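You operate a simulated robot arm through the tools that you are given. There is no shell and no other tool. Be economical: measure what you need, move in short steps, check, and stop when the job is done.

Carry out the task below with a simulated robot arm. There is one attempt and no reset: what you move stays moved.

JOB
Put one of the silver dice from the top of the fitting table on the flat pack there.

The check looks at the end state, three seconds after you hand in, the way a careful person would. Anything else that was tipped, shoved, dropped, spilled or broken makes it a failure.

ROBOT AND FRAMES
A 6-joint arm with a two-finger parallel gripper, fixed in place. Base frame: the origin is at the foot of the arm, x ahead of it, y to its left, z up; the work surface is at about z = 0.85. Readings come in m, degrees, newtons and seconds.
With the tool pointing down near the work surface it reaches from about 0.24 to 0.64 m from the base axis. Its first joint turns from -66.0 to 66.0 degrees. Payload 2.7 kg.
The TCP is the grasp point between the finger pads, 0.023 m short of the fingertips. In the tool frame z runs along the fingers and y along their closing line. Largest opening 0.094 m; finger width 0.038, thickness 0.01; the body of the gripper, 0.054 by 0.096 m, starts 0.039 m behind the TCP.
Orientation is told as [roll, pitch, yaw] about the base's x, y, z axes, in that order, counted from this pose: with the fingers straight down and closing along the base's y, the tool's x points along the base's -x, its y along +y and its z along -z.

CONTROLS
- The arm moves only by the tool nudge_tool. Its argument "plan" is a list of rows, each an object of numbers (a shift or turn left out is 0, a gripper value left out holds the last): "gripper": the closure, from 0 (fully open) to 1 (shut); "dx", "dy", "dz": the shift along the tool's x, y, z in units of 40 mm (1.0 is 40 mm); "yaw": the turn about the tool's z in units of 5 degrees (1.0 is 5 degrees). In form: [{"gripper": .., "dx": .., "dy": .., "dz": .., "yaw": ..}, ...]. A call has 1 to 10 rows; each row shifts and turns the commanded pose from where the row before left it, along the tool's axes as they then stand. A call with a number of a shift or a turn outside -1 to 1 is refused whole. Each row takes 0.2 s and may step no farther than 0.05 m and 8.6 degrees from the row before; otherwise, or with a gripper value out of range, the whole call is refused. Where a pose cannot be reached the arm comes as near as it can. A force on the tool above 40 N (or 10 N above the force at the start of the call, whichever is more), or a blocked arm, ends the call early, and 0.2 s more pass. The fingers move at their own pace (about 0.045 m/s each) and stop on an object; they squeeze with about 22 N. The grip force told is the motor's: it shows also when the fingers shut on nothing. Time passes only in rows, and 0.2 s behind the last, so rows that do not move let the fingers close. It gives the time, the measured TCP pose, the force on the tool (base axes), the opening and the grip force at its end, in the units of the frame above (readings bear some noise), and new pictures: "views" is both (left out), scene, wrist or none.
- Cameras (640 x 400 px; columns grow to the right, rows downward): "scene" is fixed at [0.0646, -0.4168, 1.4124]; the picture's right is [0.87, -0.49, 0.00], its down [-0.23, -0.41, -0.88] and it looks along [0.43, 0.77, -0.47] (base axes); focal length 365 px, centre (320, 200). "wrist" rides on the gripper at [-0.039, 0, -0.044] in the tool frame; the picture's right is [0.00, -1.00, 0.00], its down [0.97, 0.00, -0.24] and it looks along [0.24, 0.00, 0.97] (tool axes); focal length 218 px, centre (320, 200).
- locate(camera, pixels): there is no depth. For up to 12 entries [column, row, z] of the newest picture of that camera ("zoom" is the newest enlarged one), the place [x, y] in the base frame at which the ray of that pixel passes the height z, good to about 0.003 m. The clock stands still meanwhile.
- enlarge(camera, box): a new picture of the part [left, top, right, bottom] of that camera's present view, enlarged. The clock stands still meanwhile.
- close_job(): hands the job in; it is judged then, once.

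Go step by step. Measure first, check grasps and placings, and put right what went wrong. The budget is 60 turns and 120 pictures, counting those below and the enlarged ones. Unless the task says otherwise, let go and move clear before handing in, and close with one line.

The tools are called after "Emit:" by a JSON object that holds its "method" and its "body". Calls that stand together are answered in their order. nudge_tool: Moves the arm, as the interface text tells. Its arguments: {"type":"object","properties":{"plan":{"type":"array"},"views":{"type":"string","enum":["both","scene","wrist","none"]}},"required":["plan"]} The other tools are called the same way: locate (camera, pixels) gives the place at which the rays of pixels pass given heights; enlarge (camera, box) takes an enlarged picture of a part of a camera's view; close_job () hands the job in.

At the start:

```text
time: 0.0
ee_pos: [0.3004, 0.213, 1.1548]
tcp_rot: [0.0, 0.0, 0.0]
ft_force: [-0.7, 0.0, -0.2]
finger_gap: 0.094
grasp_force: 0.0
```

scene: 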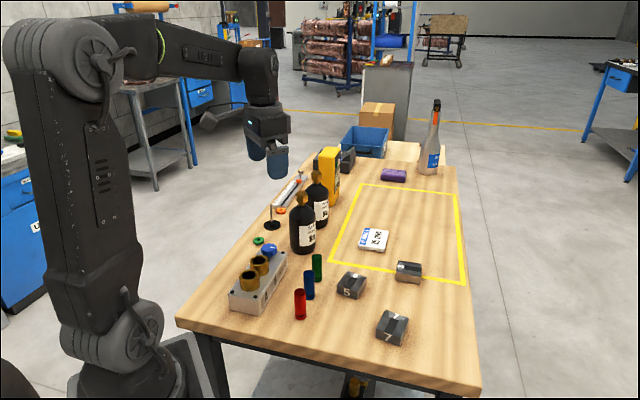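
wrist: 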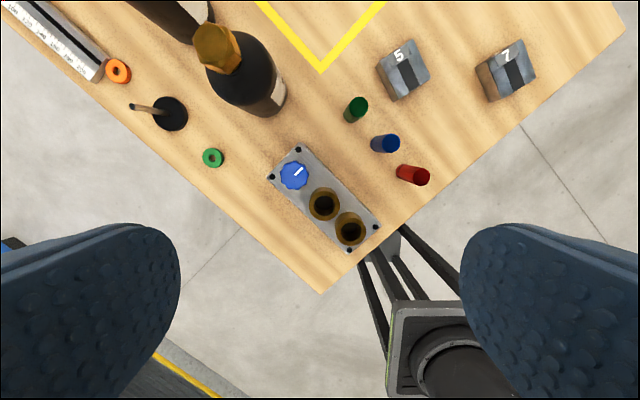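

The scene shows three grey blocks near (351,285), (408,271) and (392,328), and a white flat item at (374,240). I'll enlarge that area to identify them.

Emit:
{"method": "enlarge", "body": {"camera": "scene", "box": [320, 210, 450, 350]}}

Emit:
{"method": "enlarge", "body": {"camera": "scene", "box": [220, 90, 480, 250]}}

Emit:
{"method": "locate", "body": {"camera": "scene", "pixels": [[351, 275, 0.88], [408, 262, 0.88], [392, 318, 0.88], [374, 238, 0.86], [365, 227, 0.86], [389, 233, 0.86], [384, 252, 0.86], [358, 248, 0.86]]}}

```text
2.86 times, centred on (385, 280) of scene
```

zoom: 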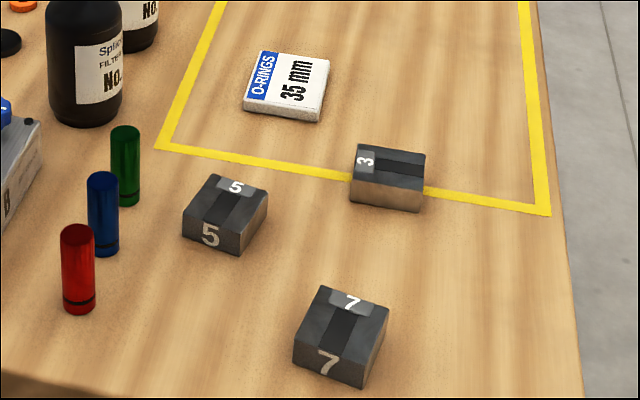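

```text
2.46 times, centred on (350, 170) of scene
```

zoom: 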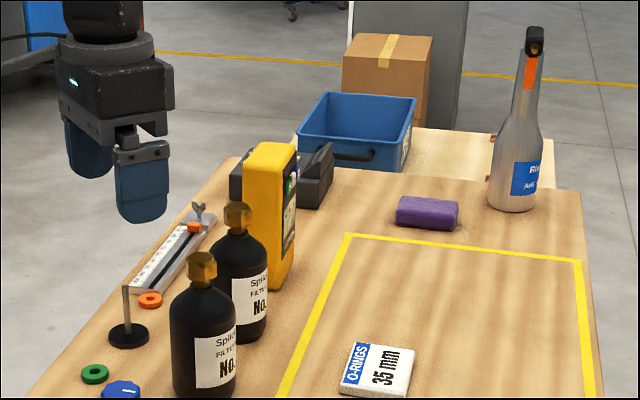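

```text
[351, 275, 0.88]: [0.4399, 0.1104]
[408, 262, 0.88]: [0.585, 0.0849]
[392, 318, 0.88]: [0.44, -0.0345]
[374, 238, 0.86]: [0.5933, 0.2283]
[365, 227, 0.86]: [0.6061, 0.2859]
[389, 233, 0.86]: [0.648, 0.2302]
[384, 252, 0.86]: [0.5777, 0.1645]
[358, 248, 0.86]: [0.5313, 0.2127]
```

The pack is the O-RINGS box at about (0.59, 0.23), and the silver dies are 3, 5 and 7. Die 7 stands the most clear, so I'll move high over it.

Emit:
{"method": "nudge_tool", "body": {"plan": [{"gripper": 0, "dx": -0.44, "dy": -0.775}, {"dx": -0.44, "dy": -0.775}, {"dx": -0.44, "dy": -0.775}, {"dx": -0.44, "dy": -0.775}, {"dx": -0.44, "dy": -0.775}, {"dx": -0.44, "dy": -0.775, "dz": 0.4}, {"dx": -0.44, "dy": -0.775, "dz": 0.5}, {"dx": -0.44, "dy": -0.775, "dz": 0.5}, {"dz": 0.5}, {}]}}

```text
time: 2.2
ee_pos: [0.4415, -0.0329, 1.0762]
tcp_rot: [0.0, 0.0, 0.0]
ft_force: [0.2, 0.2, 0.5]
finger_gap: 0.0938
grasp_force: 0.1
```

scene: 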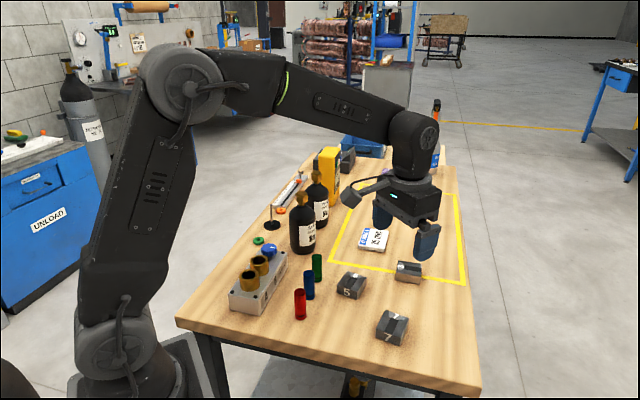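
wrist: 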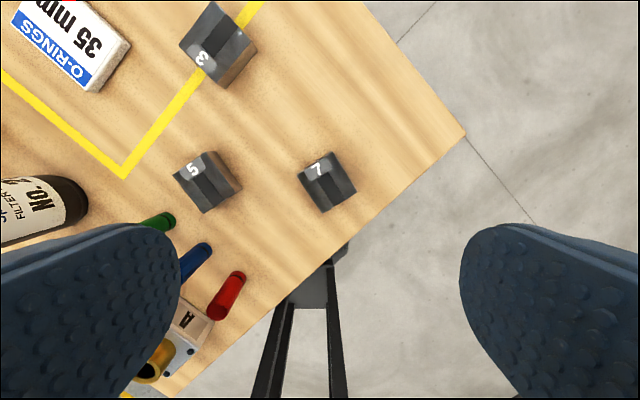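

Emit:
{"method": "enlarge", "body": {"camera": "wrist", "box": [260, 130, 400, 230]}}

Emit:
{"method": "enlarge", "body": {"camera": "scene", "box": [360, 295, 424, 355]}}

```text
4.00 times, centred on (330, 180) of wrist
```

zoom: 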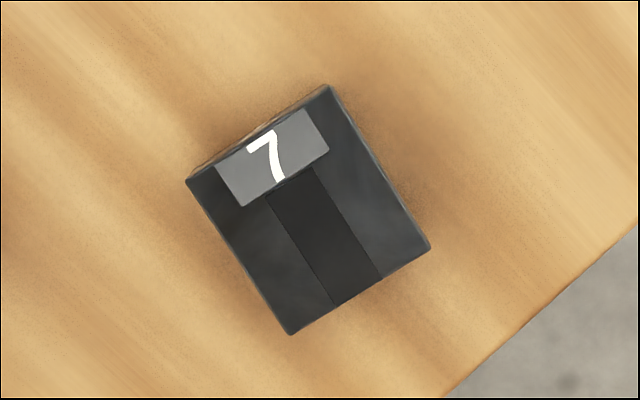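

```text
6.67 times, centred on (392, 325) of scene
```

zoom: 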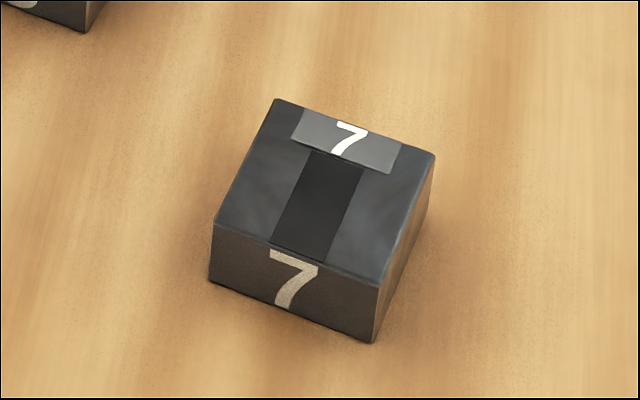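

The top corners of die 7 are clear in both views. I'll triangulate them to get its height and angle.

Emit:
{"method": "locate", "body": {"camera": "wrist", "pixels": [[297, 175, 0.875], [332, 151.3, 0.875], [357.5, 192, 0.875], [322.5, 213.8, 0.875], [297, 175, 0.865], [357.5, 192, 0.865]]}}

Emit:
{"method": "locate", "body": {"camera": "zoom", "pixels": [[278, 98, 0.875], [435, 154, 0.875], [378, 285, 0.875], [214, 225, 0.875], [210, 283, 0.85], [372, 342, 0.85], [278, 98, 0.865], [378, 285, 0.865]]}}

```text
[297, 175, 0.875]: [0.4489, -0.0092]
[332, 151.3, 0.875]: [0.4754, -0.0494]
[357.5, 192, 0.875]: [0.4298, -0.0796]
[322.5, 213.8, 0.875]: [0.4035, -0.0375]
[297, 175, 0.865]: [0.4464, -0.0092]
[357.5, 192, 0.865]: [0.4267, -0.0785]
```

```text
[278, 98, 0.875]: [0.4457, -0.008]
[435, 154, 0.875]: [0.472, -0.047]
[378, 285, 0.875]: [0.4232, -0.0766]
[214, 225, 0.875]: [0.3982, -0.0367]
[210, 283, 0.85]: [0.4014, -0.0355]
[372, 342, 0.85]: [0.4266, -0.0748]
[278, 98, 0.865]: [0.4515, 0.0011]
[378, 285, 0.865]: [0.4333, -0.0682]
```

Die 7 has its top at about 0.876 with a 48 × 55 mm footprint, centred at (0.437, −0.043). I'll turn the closing line to match the 48 mm side (+33.4° about base z) and come down partway.

Emit:
{"method": "nudge_tool", "body": {"plan": [{"gripper": 0, "dx": 0.11, "dy": -0.25}, {"yaw": -0.957}, {"yaw": -0.957}, {"yaw": -0.957}, {"yaw": -0.957, "dz": 0.5}, {"yaw": -0.957, "dz": 0.7}, {"yaw": -0.957, "dz": 0.7}, {"yaw": -0.957, "dz": 0.7}, {"dz": 0.4}, {}]}}

```text
time: 4.4
ee_pos: [0.4366, -0.047, 0.959]
tcp_rot: [0.0, 0.0, 33.6]
ft_force: [-0.3, 0.1, 0.4]
finger_gap: 0.0941
grasp_force: 0.0
```

scene: 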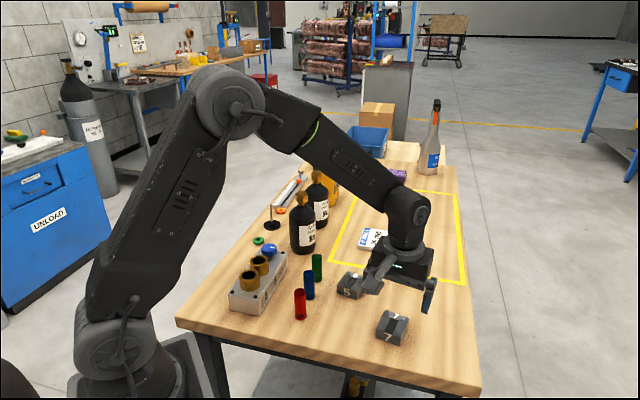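
wrist: 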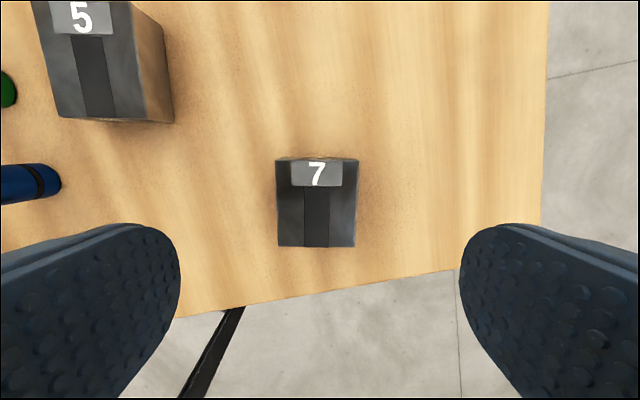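

The die's sides are now square with the fingers (columns 277–357). I'll refine its centre before descending.

Emit:
{"method": "locate", "body": {"camera": "wrist", "pixels": [[277, 159, 0.876], [357, 159, 0.876], [355, 247, 0.876], [278, 247, 0.876], [60, 117, 0.876], [134, 121, 0.876], [58, 185, 0.85]]}}

```text
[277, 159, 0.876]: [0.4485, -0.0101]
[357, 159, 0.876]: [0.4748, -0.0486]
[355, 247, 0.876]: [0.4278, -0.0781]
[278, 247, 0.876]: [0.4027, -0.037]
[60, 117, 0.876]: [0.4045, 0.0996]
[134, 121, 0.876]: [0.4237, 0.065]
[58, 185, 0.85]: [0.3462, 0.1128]
```

The die centre is (0.4385, −0.0435), so only a 2–4 mm correction is needed. I'll apply it and descend to TCP z of about 0.878.

Emit:
{"method": "nudge_tool", "body": {"plan": [{"gripper": 0, "dx": -0.08, "dy": 0.05}, {"dz": 0.5}, {"dz": 0.5}, {"dz": 0.5}, {"dz": 0.3}, {"dz": 0.2}, {}]}}

```text
time: 6.0
ee_pos: [0.4392, -0.0411, 0.8769]
tcp_rot: [-0.1, 0.1, 33.5]
ft_force: [-0.4, 0.8, -0.4]
finger_gap: 0.0941
grasp_force: 0.0
```

scene: 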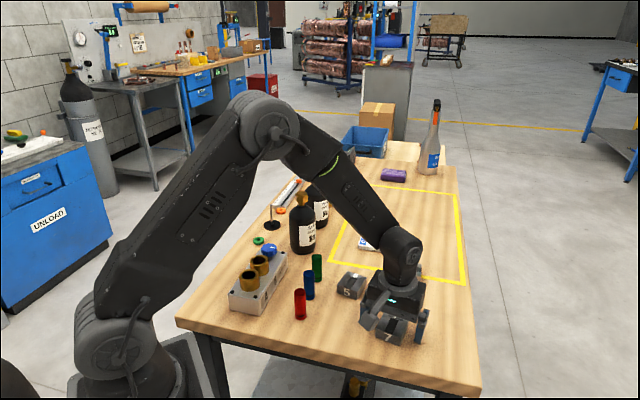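
wrist: 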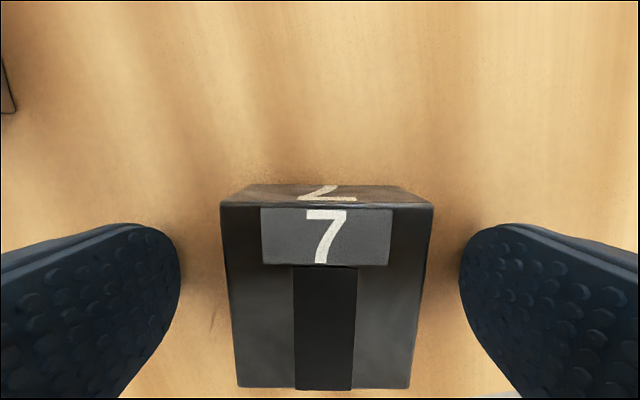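

The die sits centred between the fingers (columns 220–434). I'll close on it.

Emit:
{"method": "nudge_tool", "body": {"plan": [{"gripper": 1}, {"gripper": 1}, {"gripper": 1}, {"gripper": 1}, {"gripper": 1}, {"gripper": 1}], "views": "wrist"}}

```text
time: 7.4
ee_pos: [0.4387, -0.0402, 0.8769]
tcp_rot: [0.0, 0.0, 33.4]
ft_force: [1.4, -2.5, 1.4]
finger_gap: 0.0498
grasp_force: 22.4
```

wrist: 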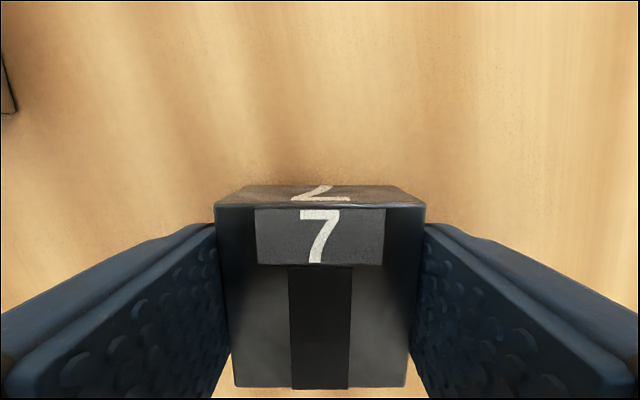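

The grip holds at a 0.0498 m gap and 22 N. I'll lift straight up.

Emit:
{"method": "nudge_tool", "body": {"plan": [{"gripper": 1, "dz": -0.3}, {"dz": -0.5}, {"dz": -0.7}, {"dz": -0.7}, {"dz": -0.7}, {"dz": -0.7}, {"dz": -0.5}, {}]}}

```text
time: 9.2
ee_pos: [0.4379, -0.0404, 1.0437]
tcp_rot: [0.0, 0.0, 33.5]
ft_force: [-0.4, -0.3, -4.8]
finger_gap: 0.0502
grasp_force: 21.9
```

scene: 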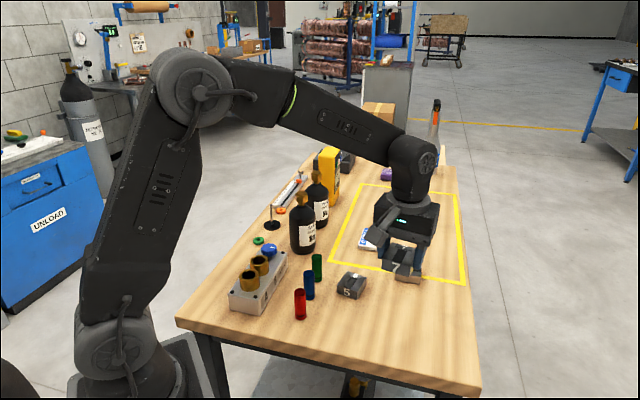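
wrist: 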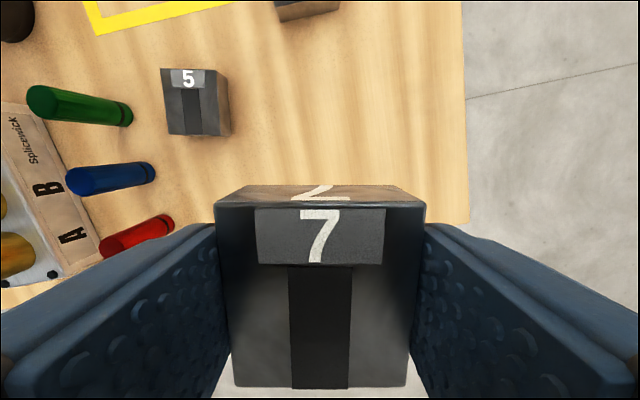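

The die is held, with a load of about 5 N. Before travelling, I'll measure the bottles and the pack from the scene view.

Emit:
{"method": "locate", "body": {"camera": "scene", "pixels": [[303, 246, 0.85], [317, 222, 0.85], [303, 195, 0.95], [303, 195, 1.0], [316, 246, 0.85], [328, 222, 0.85]]}}

Emit:
{"method": "nudge_tool", "body": {"plan": [{"gripper": 1, "dx": -0.745, "dy": 0.507}, {"dx": -0.745, "dy": 0.507}, {"dx": -0.745, "dy": 0.507}, {"dx": -0.745, "dy": 0.507}, {}]}}

```text
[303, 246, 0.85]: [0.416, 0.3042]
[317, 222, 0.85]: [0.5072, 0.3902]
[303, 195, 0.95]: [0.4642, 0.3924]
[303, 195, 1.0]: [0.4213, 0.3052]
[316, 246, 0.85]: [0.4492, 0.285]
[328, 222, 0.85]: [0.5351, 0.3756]
```

```text
time: 10.4
ee_pos: [0.4924, 0.092, 1.0421]
tcp_rot: [0.0, 0.0, 33.4]
ft_force: [0.7, 0.3, -4.1]
finger_gap: 0.0499
grasp_force: 22.1
```

scene: 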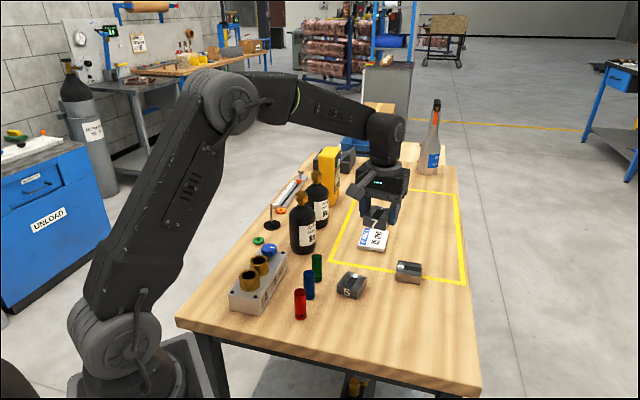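
wrist: 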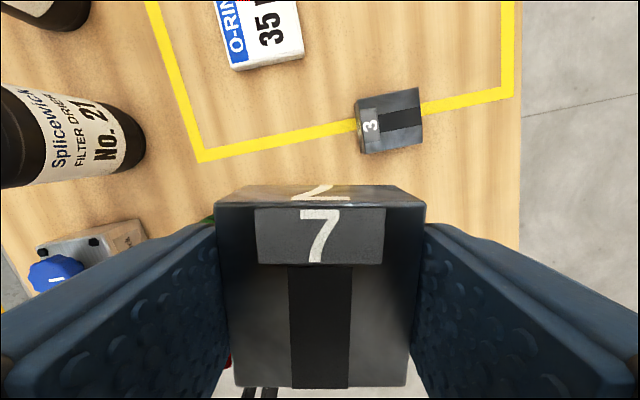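

The bottles, at (0.42, 0.305) and (0.51, 0.39), are well away from the pack. I'll move closer so the wrist camera sees the whole pack (now around (262,30)).

Emit:
{"method": "nudge_tool", "body": {"plan": [{"gripper": 1, "dx": -0.82, "dy": 0.437}, {"dx": -0.82, "dy": 0.437}, {"dx": -0.6, "dy": 0.3}, {}]}}

```text
time: 11.4
ee_pos: [0.5404, 0.1801, 1.0412]
tcp_rot: [-0.1, 0.0, 33.5]
ft_force: [0.3, -0.3, -4.8]
finger_gap: 0.0497
grasp_force: 21.4
```

scene: 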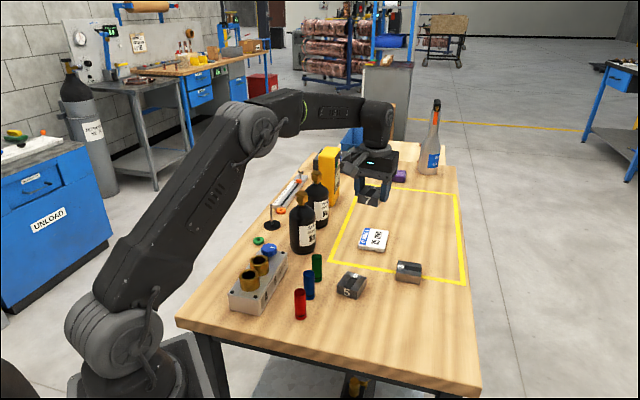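
wrist: 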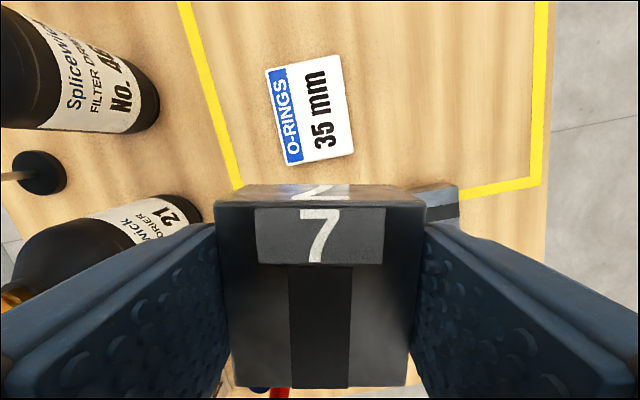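

Emit:
{"method": "enlarge", "body": {"camera": "wrist", "box": [240, 40, 400, 180]}}

Emit:
{"method": "enlarge", "body": {"camera": "scene", "box": [344, 215, 404, 265]}}

Emit:
{"method": "locate", "body": {"camera": "wrist", "pixels": [[265, 70, 0.865], [339, 55, 0.865], [354, 152, 0.865], [287, 166, 0.865]]}}

```text
2.86 times, centred on (320, 110) of wrist
```

zoom: 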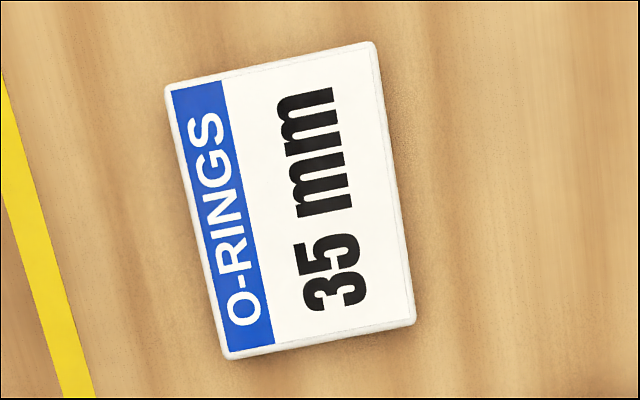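

```text
8.00 times, centred on (374, 240) of scene
```

zoom: 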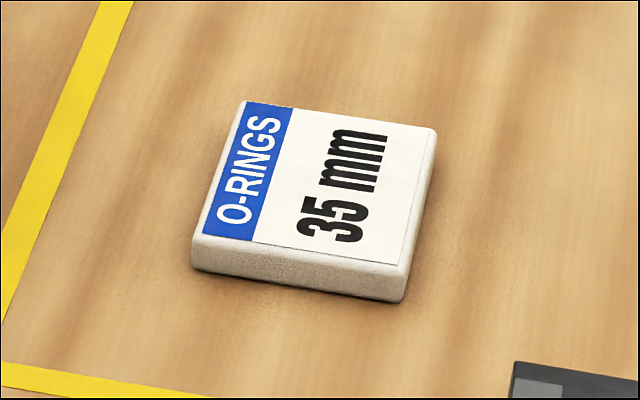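

```text
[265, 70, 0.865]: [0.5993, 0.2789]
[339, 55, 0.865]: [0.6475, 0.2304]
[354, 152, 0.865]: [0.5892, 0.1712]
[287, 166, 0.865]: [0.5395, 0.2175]
```

Emit:
{"method": "locate", "body": {"camera": "zoom", "pixels": [[243, 101, 0.865], [436, 130, 0.865], [404, 270, 0.865], [194, 236, 0.865], [406, 301, 0.85], [193, 268, 0.85]]}}

Emit:
{"method": "locate", "body": {"camera": "wrist", "pixels": [[287, 166, 0.86], [354, 152, 0.86], [354, 152, 0.85], [287, 166, 0.85]]}}

```text
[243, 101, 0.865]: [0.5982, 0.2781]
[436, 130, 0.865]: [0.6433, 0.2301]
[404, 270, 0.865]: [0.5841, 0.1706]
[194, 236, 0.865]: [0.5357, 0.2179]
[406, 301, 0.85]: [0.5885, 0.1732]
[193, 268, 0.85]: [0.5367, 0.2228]
```

```text
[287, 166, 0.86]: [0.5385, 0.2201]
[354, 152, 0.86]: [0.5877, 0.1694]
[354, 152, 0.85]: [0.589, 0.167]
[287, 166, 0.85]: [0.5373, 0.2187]
```

The pack top is at about 0.864, centred at (0.592, 0.224), with its long axis at 45°. I'll move over it, turn 11.7° to match, and lower partway.

Emit:
{"method": "nudge_tool", "body": {"plan": [{"gripper": 1, "dx": -0.82, "dy": 0.105}, {"dx": -0.81, "dy": 0.105}, {"yaw": -0.8}, {"yaw": -0.8}, {"yaw": -0.74}, {"dz": 0.7}, {"dz": 0.7}, {"dz": 0.7}, {"dz": 0.4}, {}]}}

```text
time: 13.6
ee_pos: [0.5841, 0.22, 0.9365]
tcp_rot: [0.0, 0.0, 45.2]
ft_force: [0.4, -1.3, -3.9]
finger_gap: 0.0499
grasp_force: 21.8
out of reach, approached as far as the arm can: row 2
```

scene: 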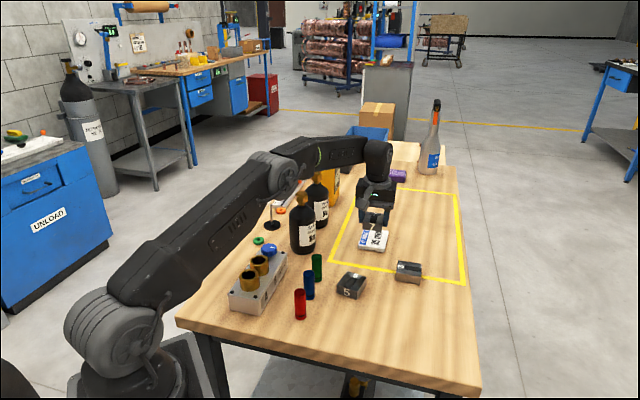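
wrist: 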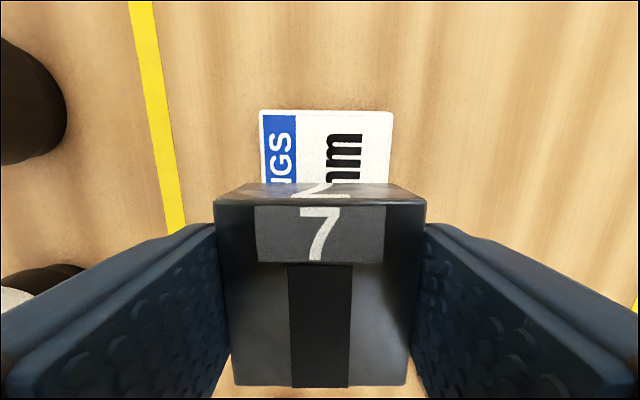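

At the edge of reach the TCP is (0.584, 0.220), and the die is parallel to the pack and over it. I'll lower further with a 5 mm shift toward the pack's centre and recheck.

Emit:
{"method": "nudge_tool", "body": {"plan": [{"gripper": 1, "dz": 0.4}, {"dz": 0.35}, {"dx": -0.13}, {}]}}

```text
time: 14.6
ee_pos: [0.588, 0.2236, 0.9067]
tcp_rot: [-0.1, 0.0, 45.2]
ft_force: [-0.2, 0.0, -4.3]
finger_gap: 0.0498
grasp_force: 21.8
```

scene: 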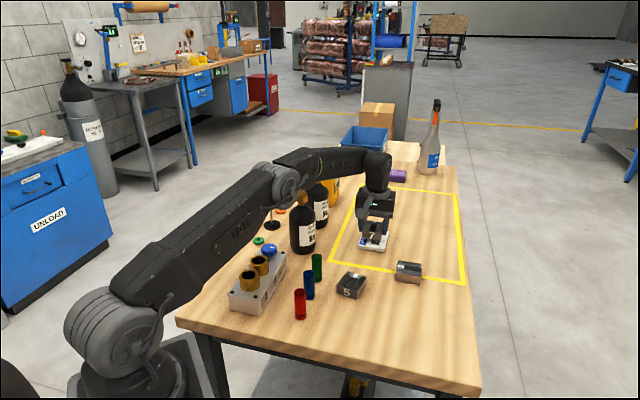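
wrist: 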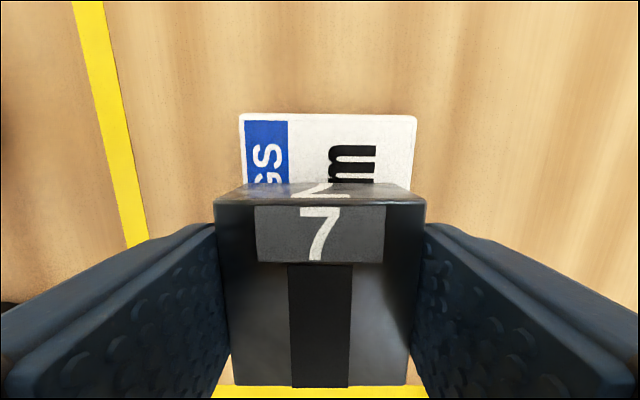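

The pack (columns 240–416) is about 3 mm right of the die centre. I'll correct that and lower gently toward contact.

Emit:
{"method": "nudge_tool", "body": {"plan": [{"gripper": 1, "dy": -0.07}, {"dz": 0.15}, {"dz": 0.12}, {"dz": 0.05}, {}]}}

Emit:
{"method": "enlarge", "body": {"camera": "scene", "box": [334, 190, 424, 270]}}

```text
time: 15.8
ee_pos: [0.5913, 0.2218, 0.8954]
tcp_rot: [0.1, 0.0, 45.3]
ft_force: [-0.5, -0.5, -5.2]
finger_gap: 0.0499
grasp_force: 22.7
```

scene: 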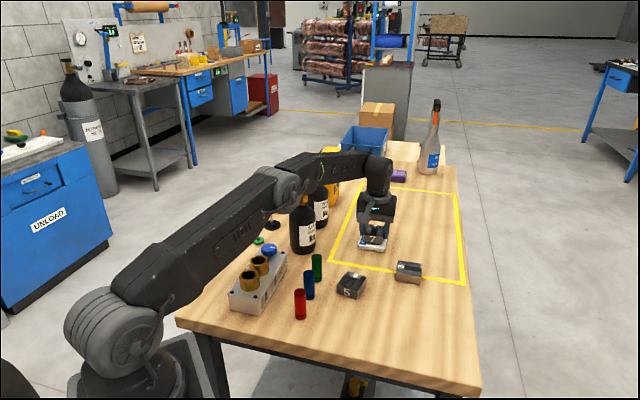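
wrist: 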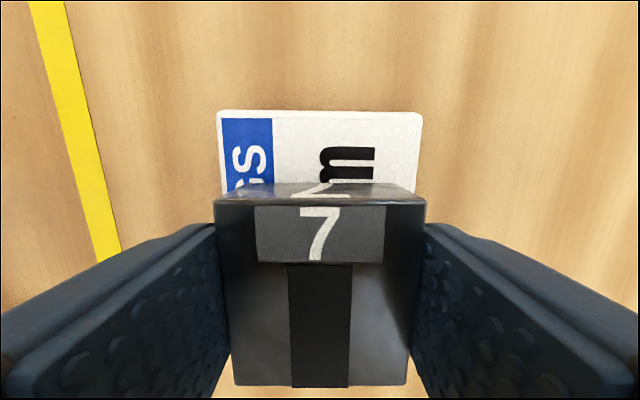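

```text
5.00 times, centred on (379, 230) of scene
```

zoom: 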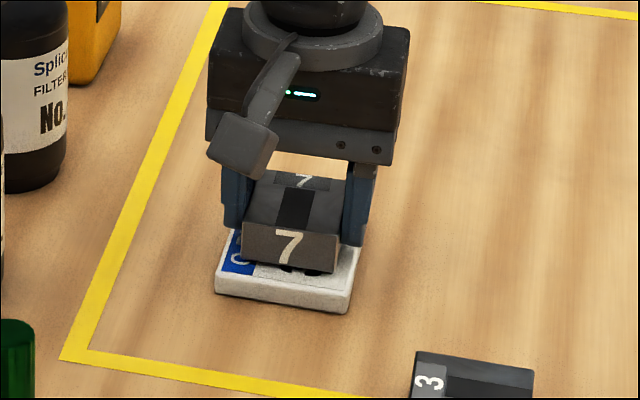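

The die is centred over the pack and the load of −5 N shows no contact yet. I'll lower a few millimetres.

Emit:
{"method": "nudge_tool", "body": {"plan": [{"gripper": 1, "dz": 0.03}, {"dz": 0.025}, {"dz": 0.025}, {}], "views": "none"}}

```text
time: 16.8
ee_pos: [0.5897, 0.2215, 0.8936]
tcp_rot: [-0.1, 0.0, 45.2]
ft_force: [0.8, -0.6, -4.4]
finger_gap: 0.0499
grasp_force: 22.1
```

Still no contact at about 0.893, so I'll continue down.

Emit:
{"method": "nudge_tool", "body": {"plan": [{"gripper": 1, "dz": 0.025}, {"dz": 0.025}, {}], "views": "none"}}

```text
time: 17.6
ee_pos: [0.5894, 0.2221, 0.8912]
tcp_rot: [0.0, -0.1, 45.2]
ft_force: [-0.5, 0.1, 0.4]
finger_gap: 0.0499
grasp_force: 21.9
```

The load has gone from −4.4 to +0.4 N, so the pack now carries the die. I'll open and hold still.

Emit:
{"method": "nudge_tool", "body": {"plan": [{"gripper": 0.6}, {"gripper": 0.3}, {"gripper": 0}, {"gripper": 0}, {"gripper": 0}, {"gripper": 0}, {"gripper": 0}], "views": "wrist"}}

```text
time: 19.2
ee_pos: [0.5896, 0.2217, 0.8904]
tcp_rot: [0.1, 0.0, 45.2]
ft_force: [-0.1, 0.3, 0.2]
finger_gap: 0.094
grasp_force: 0.0
```

wrist: 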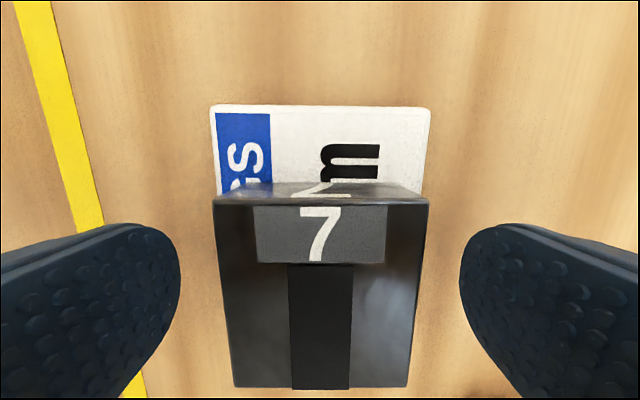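

The die rests on the pack with both fingers clear. I'll retreat straight up.

Emit:
{"method": "nudge_tool", "body": {"plan": [{"gripper": 0, "dz": -0.3}, {"dz": -0.5}, {"dz": -0.5}, {"dz": -0.5, "dx": 0.2}, {"dz": -0.6, "dx": 0.4}, {"dz": -0.6, "dx": 0.5}, {"dx": 0.6}, {}]}}

Emit:
{"method": "enlarge", "body": {"camera": "scene", "box": [300, 180, 460, 300]}}

```text
time: 21.0
ee_pos: [0.5423, 0.175, 1.0114]
tcp_rot: [0.0, 0.0, 45.2]
ft_force: [-0.2, -1.0, 0.2]
finger_gap: 0.0941
grasp_force: 0.0
```

scene: 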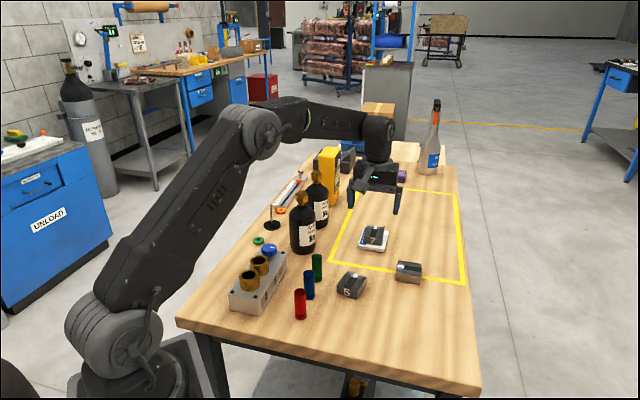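
wrist: 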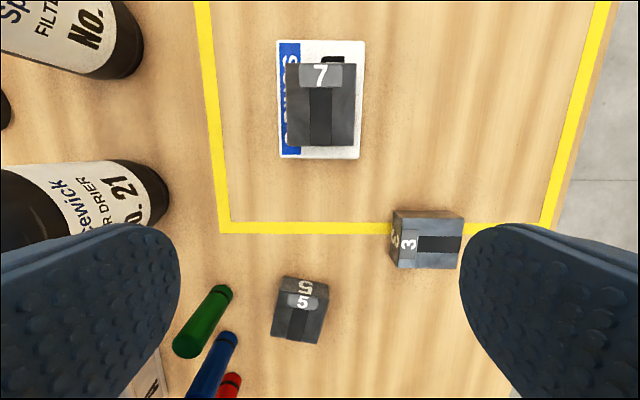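

```text
3.33 times, centred on (380, 240) of scene
```

zoom: 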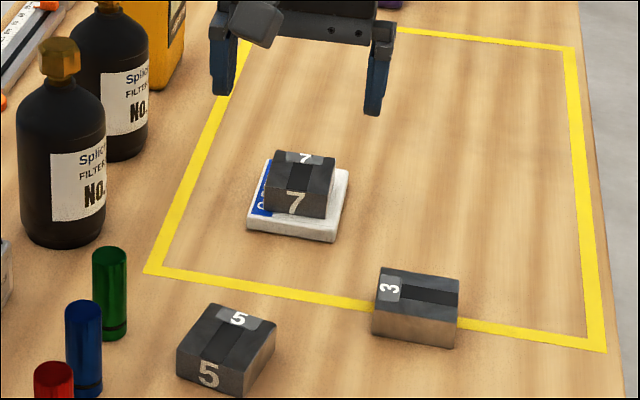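

Die 7 sits flat and fully on the O-RINGS pack. The other objects are as they were and the gripper is clear, so I'm handing in.

Emit:
{"method": "close_job", "body": {}}

```text
The job is handed in.
```

I put the silver die marked 7 flat on the O-RINGS pack, moved the gripper clear and handed the job in; nothing else looked disturbed in the last pictures.
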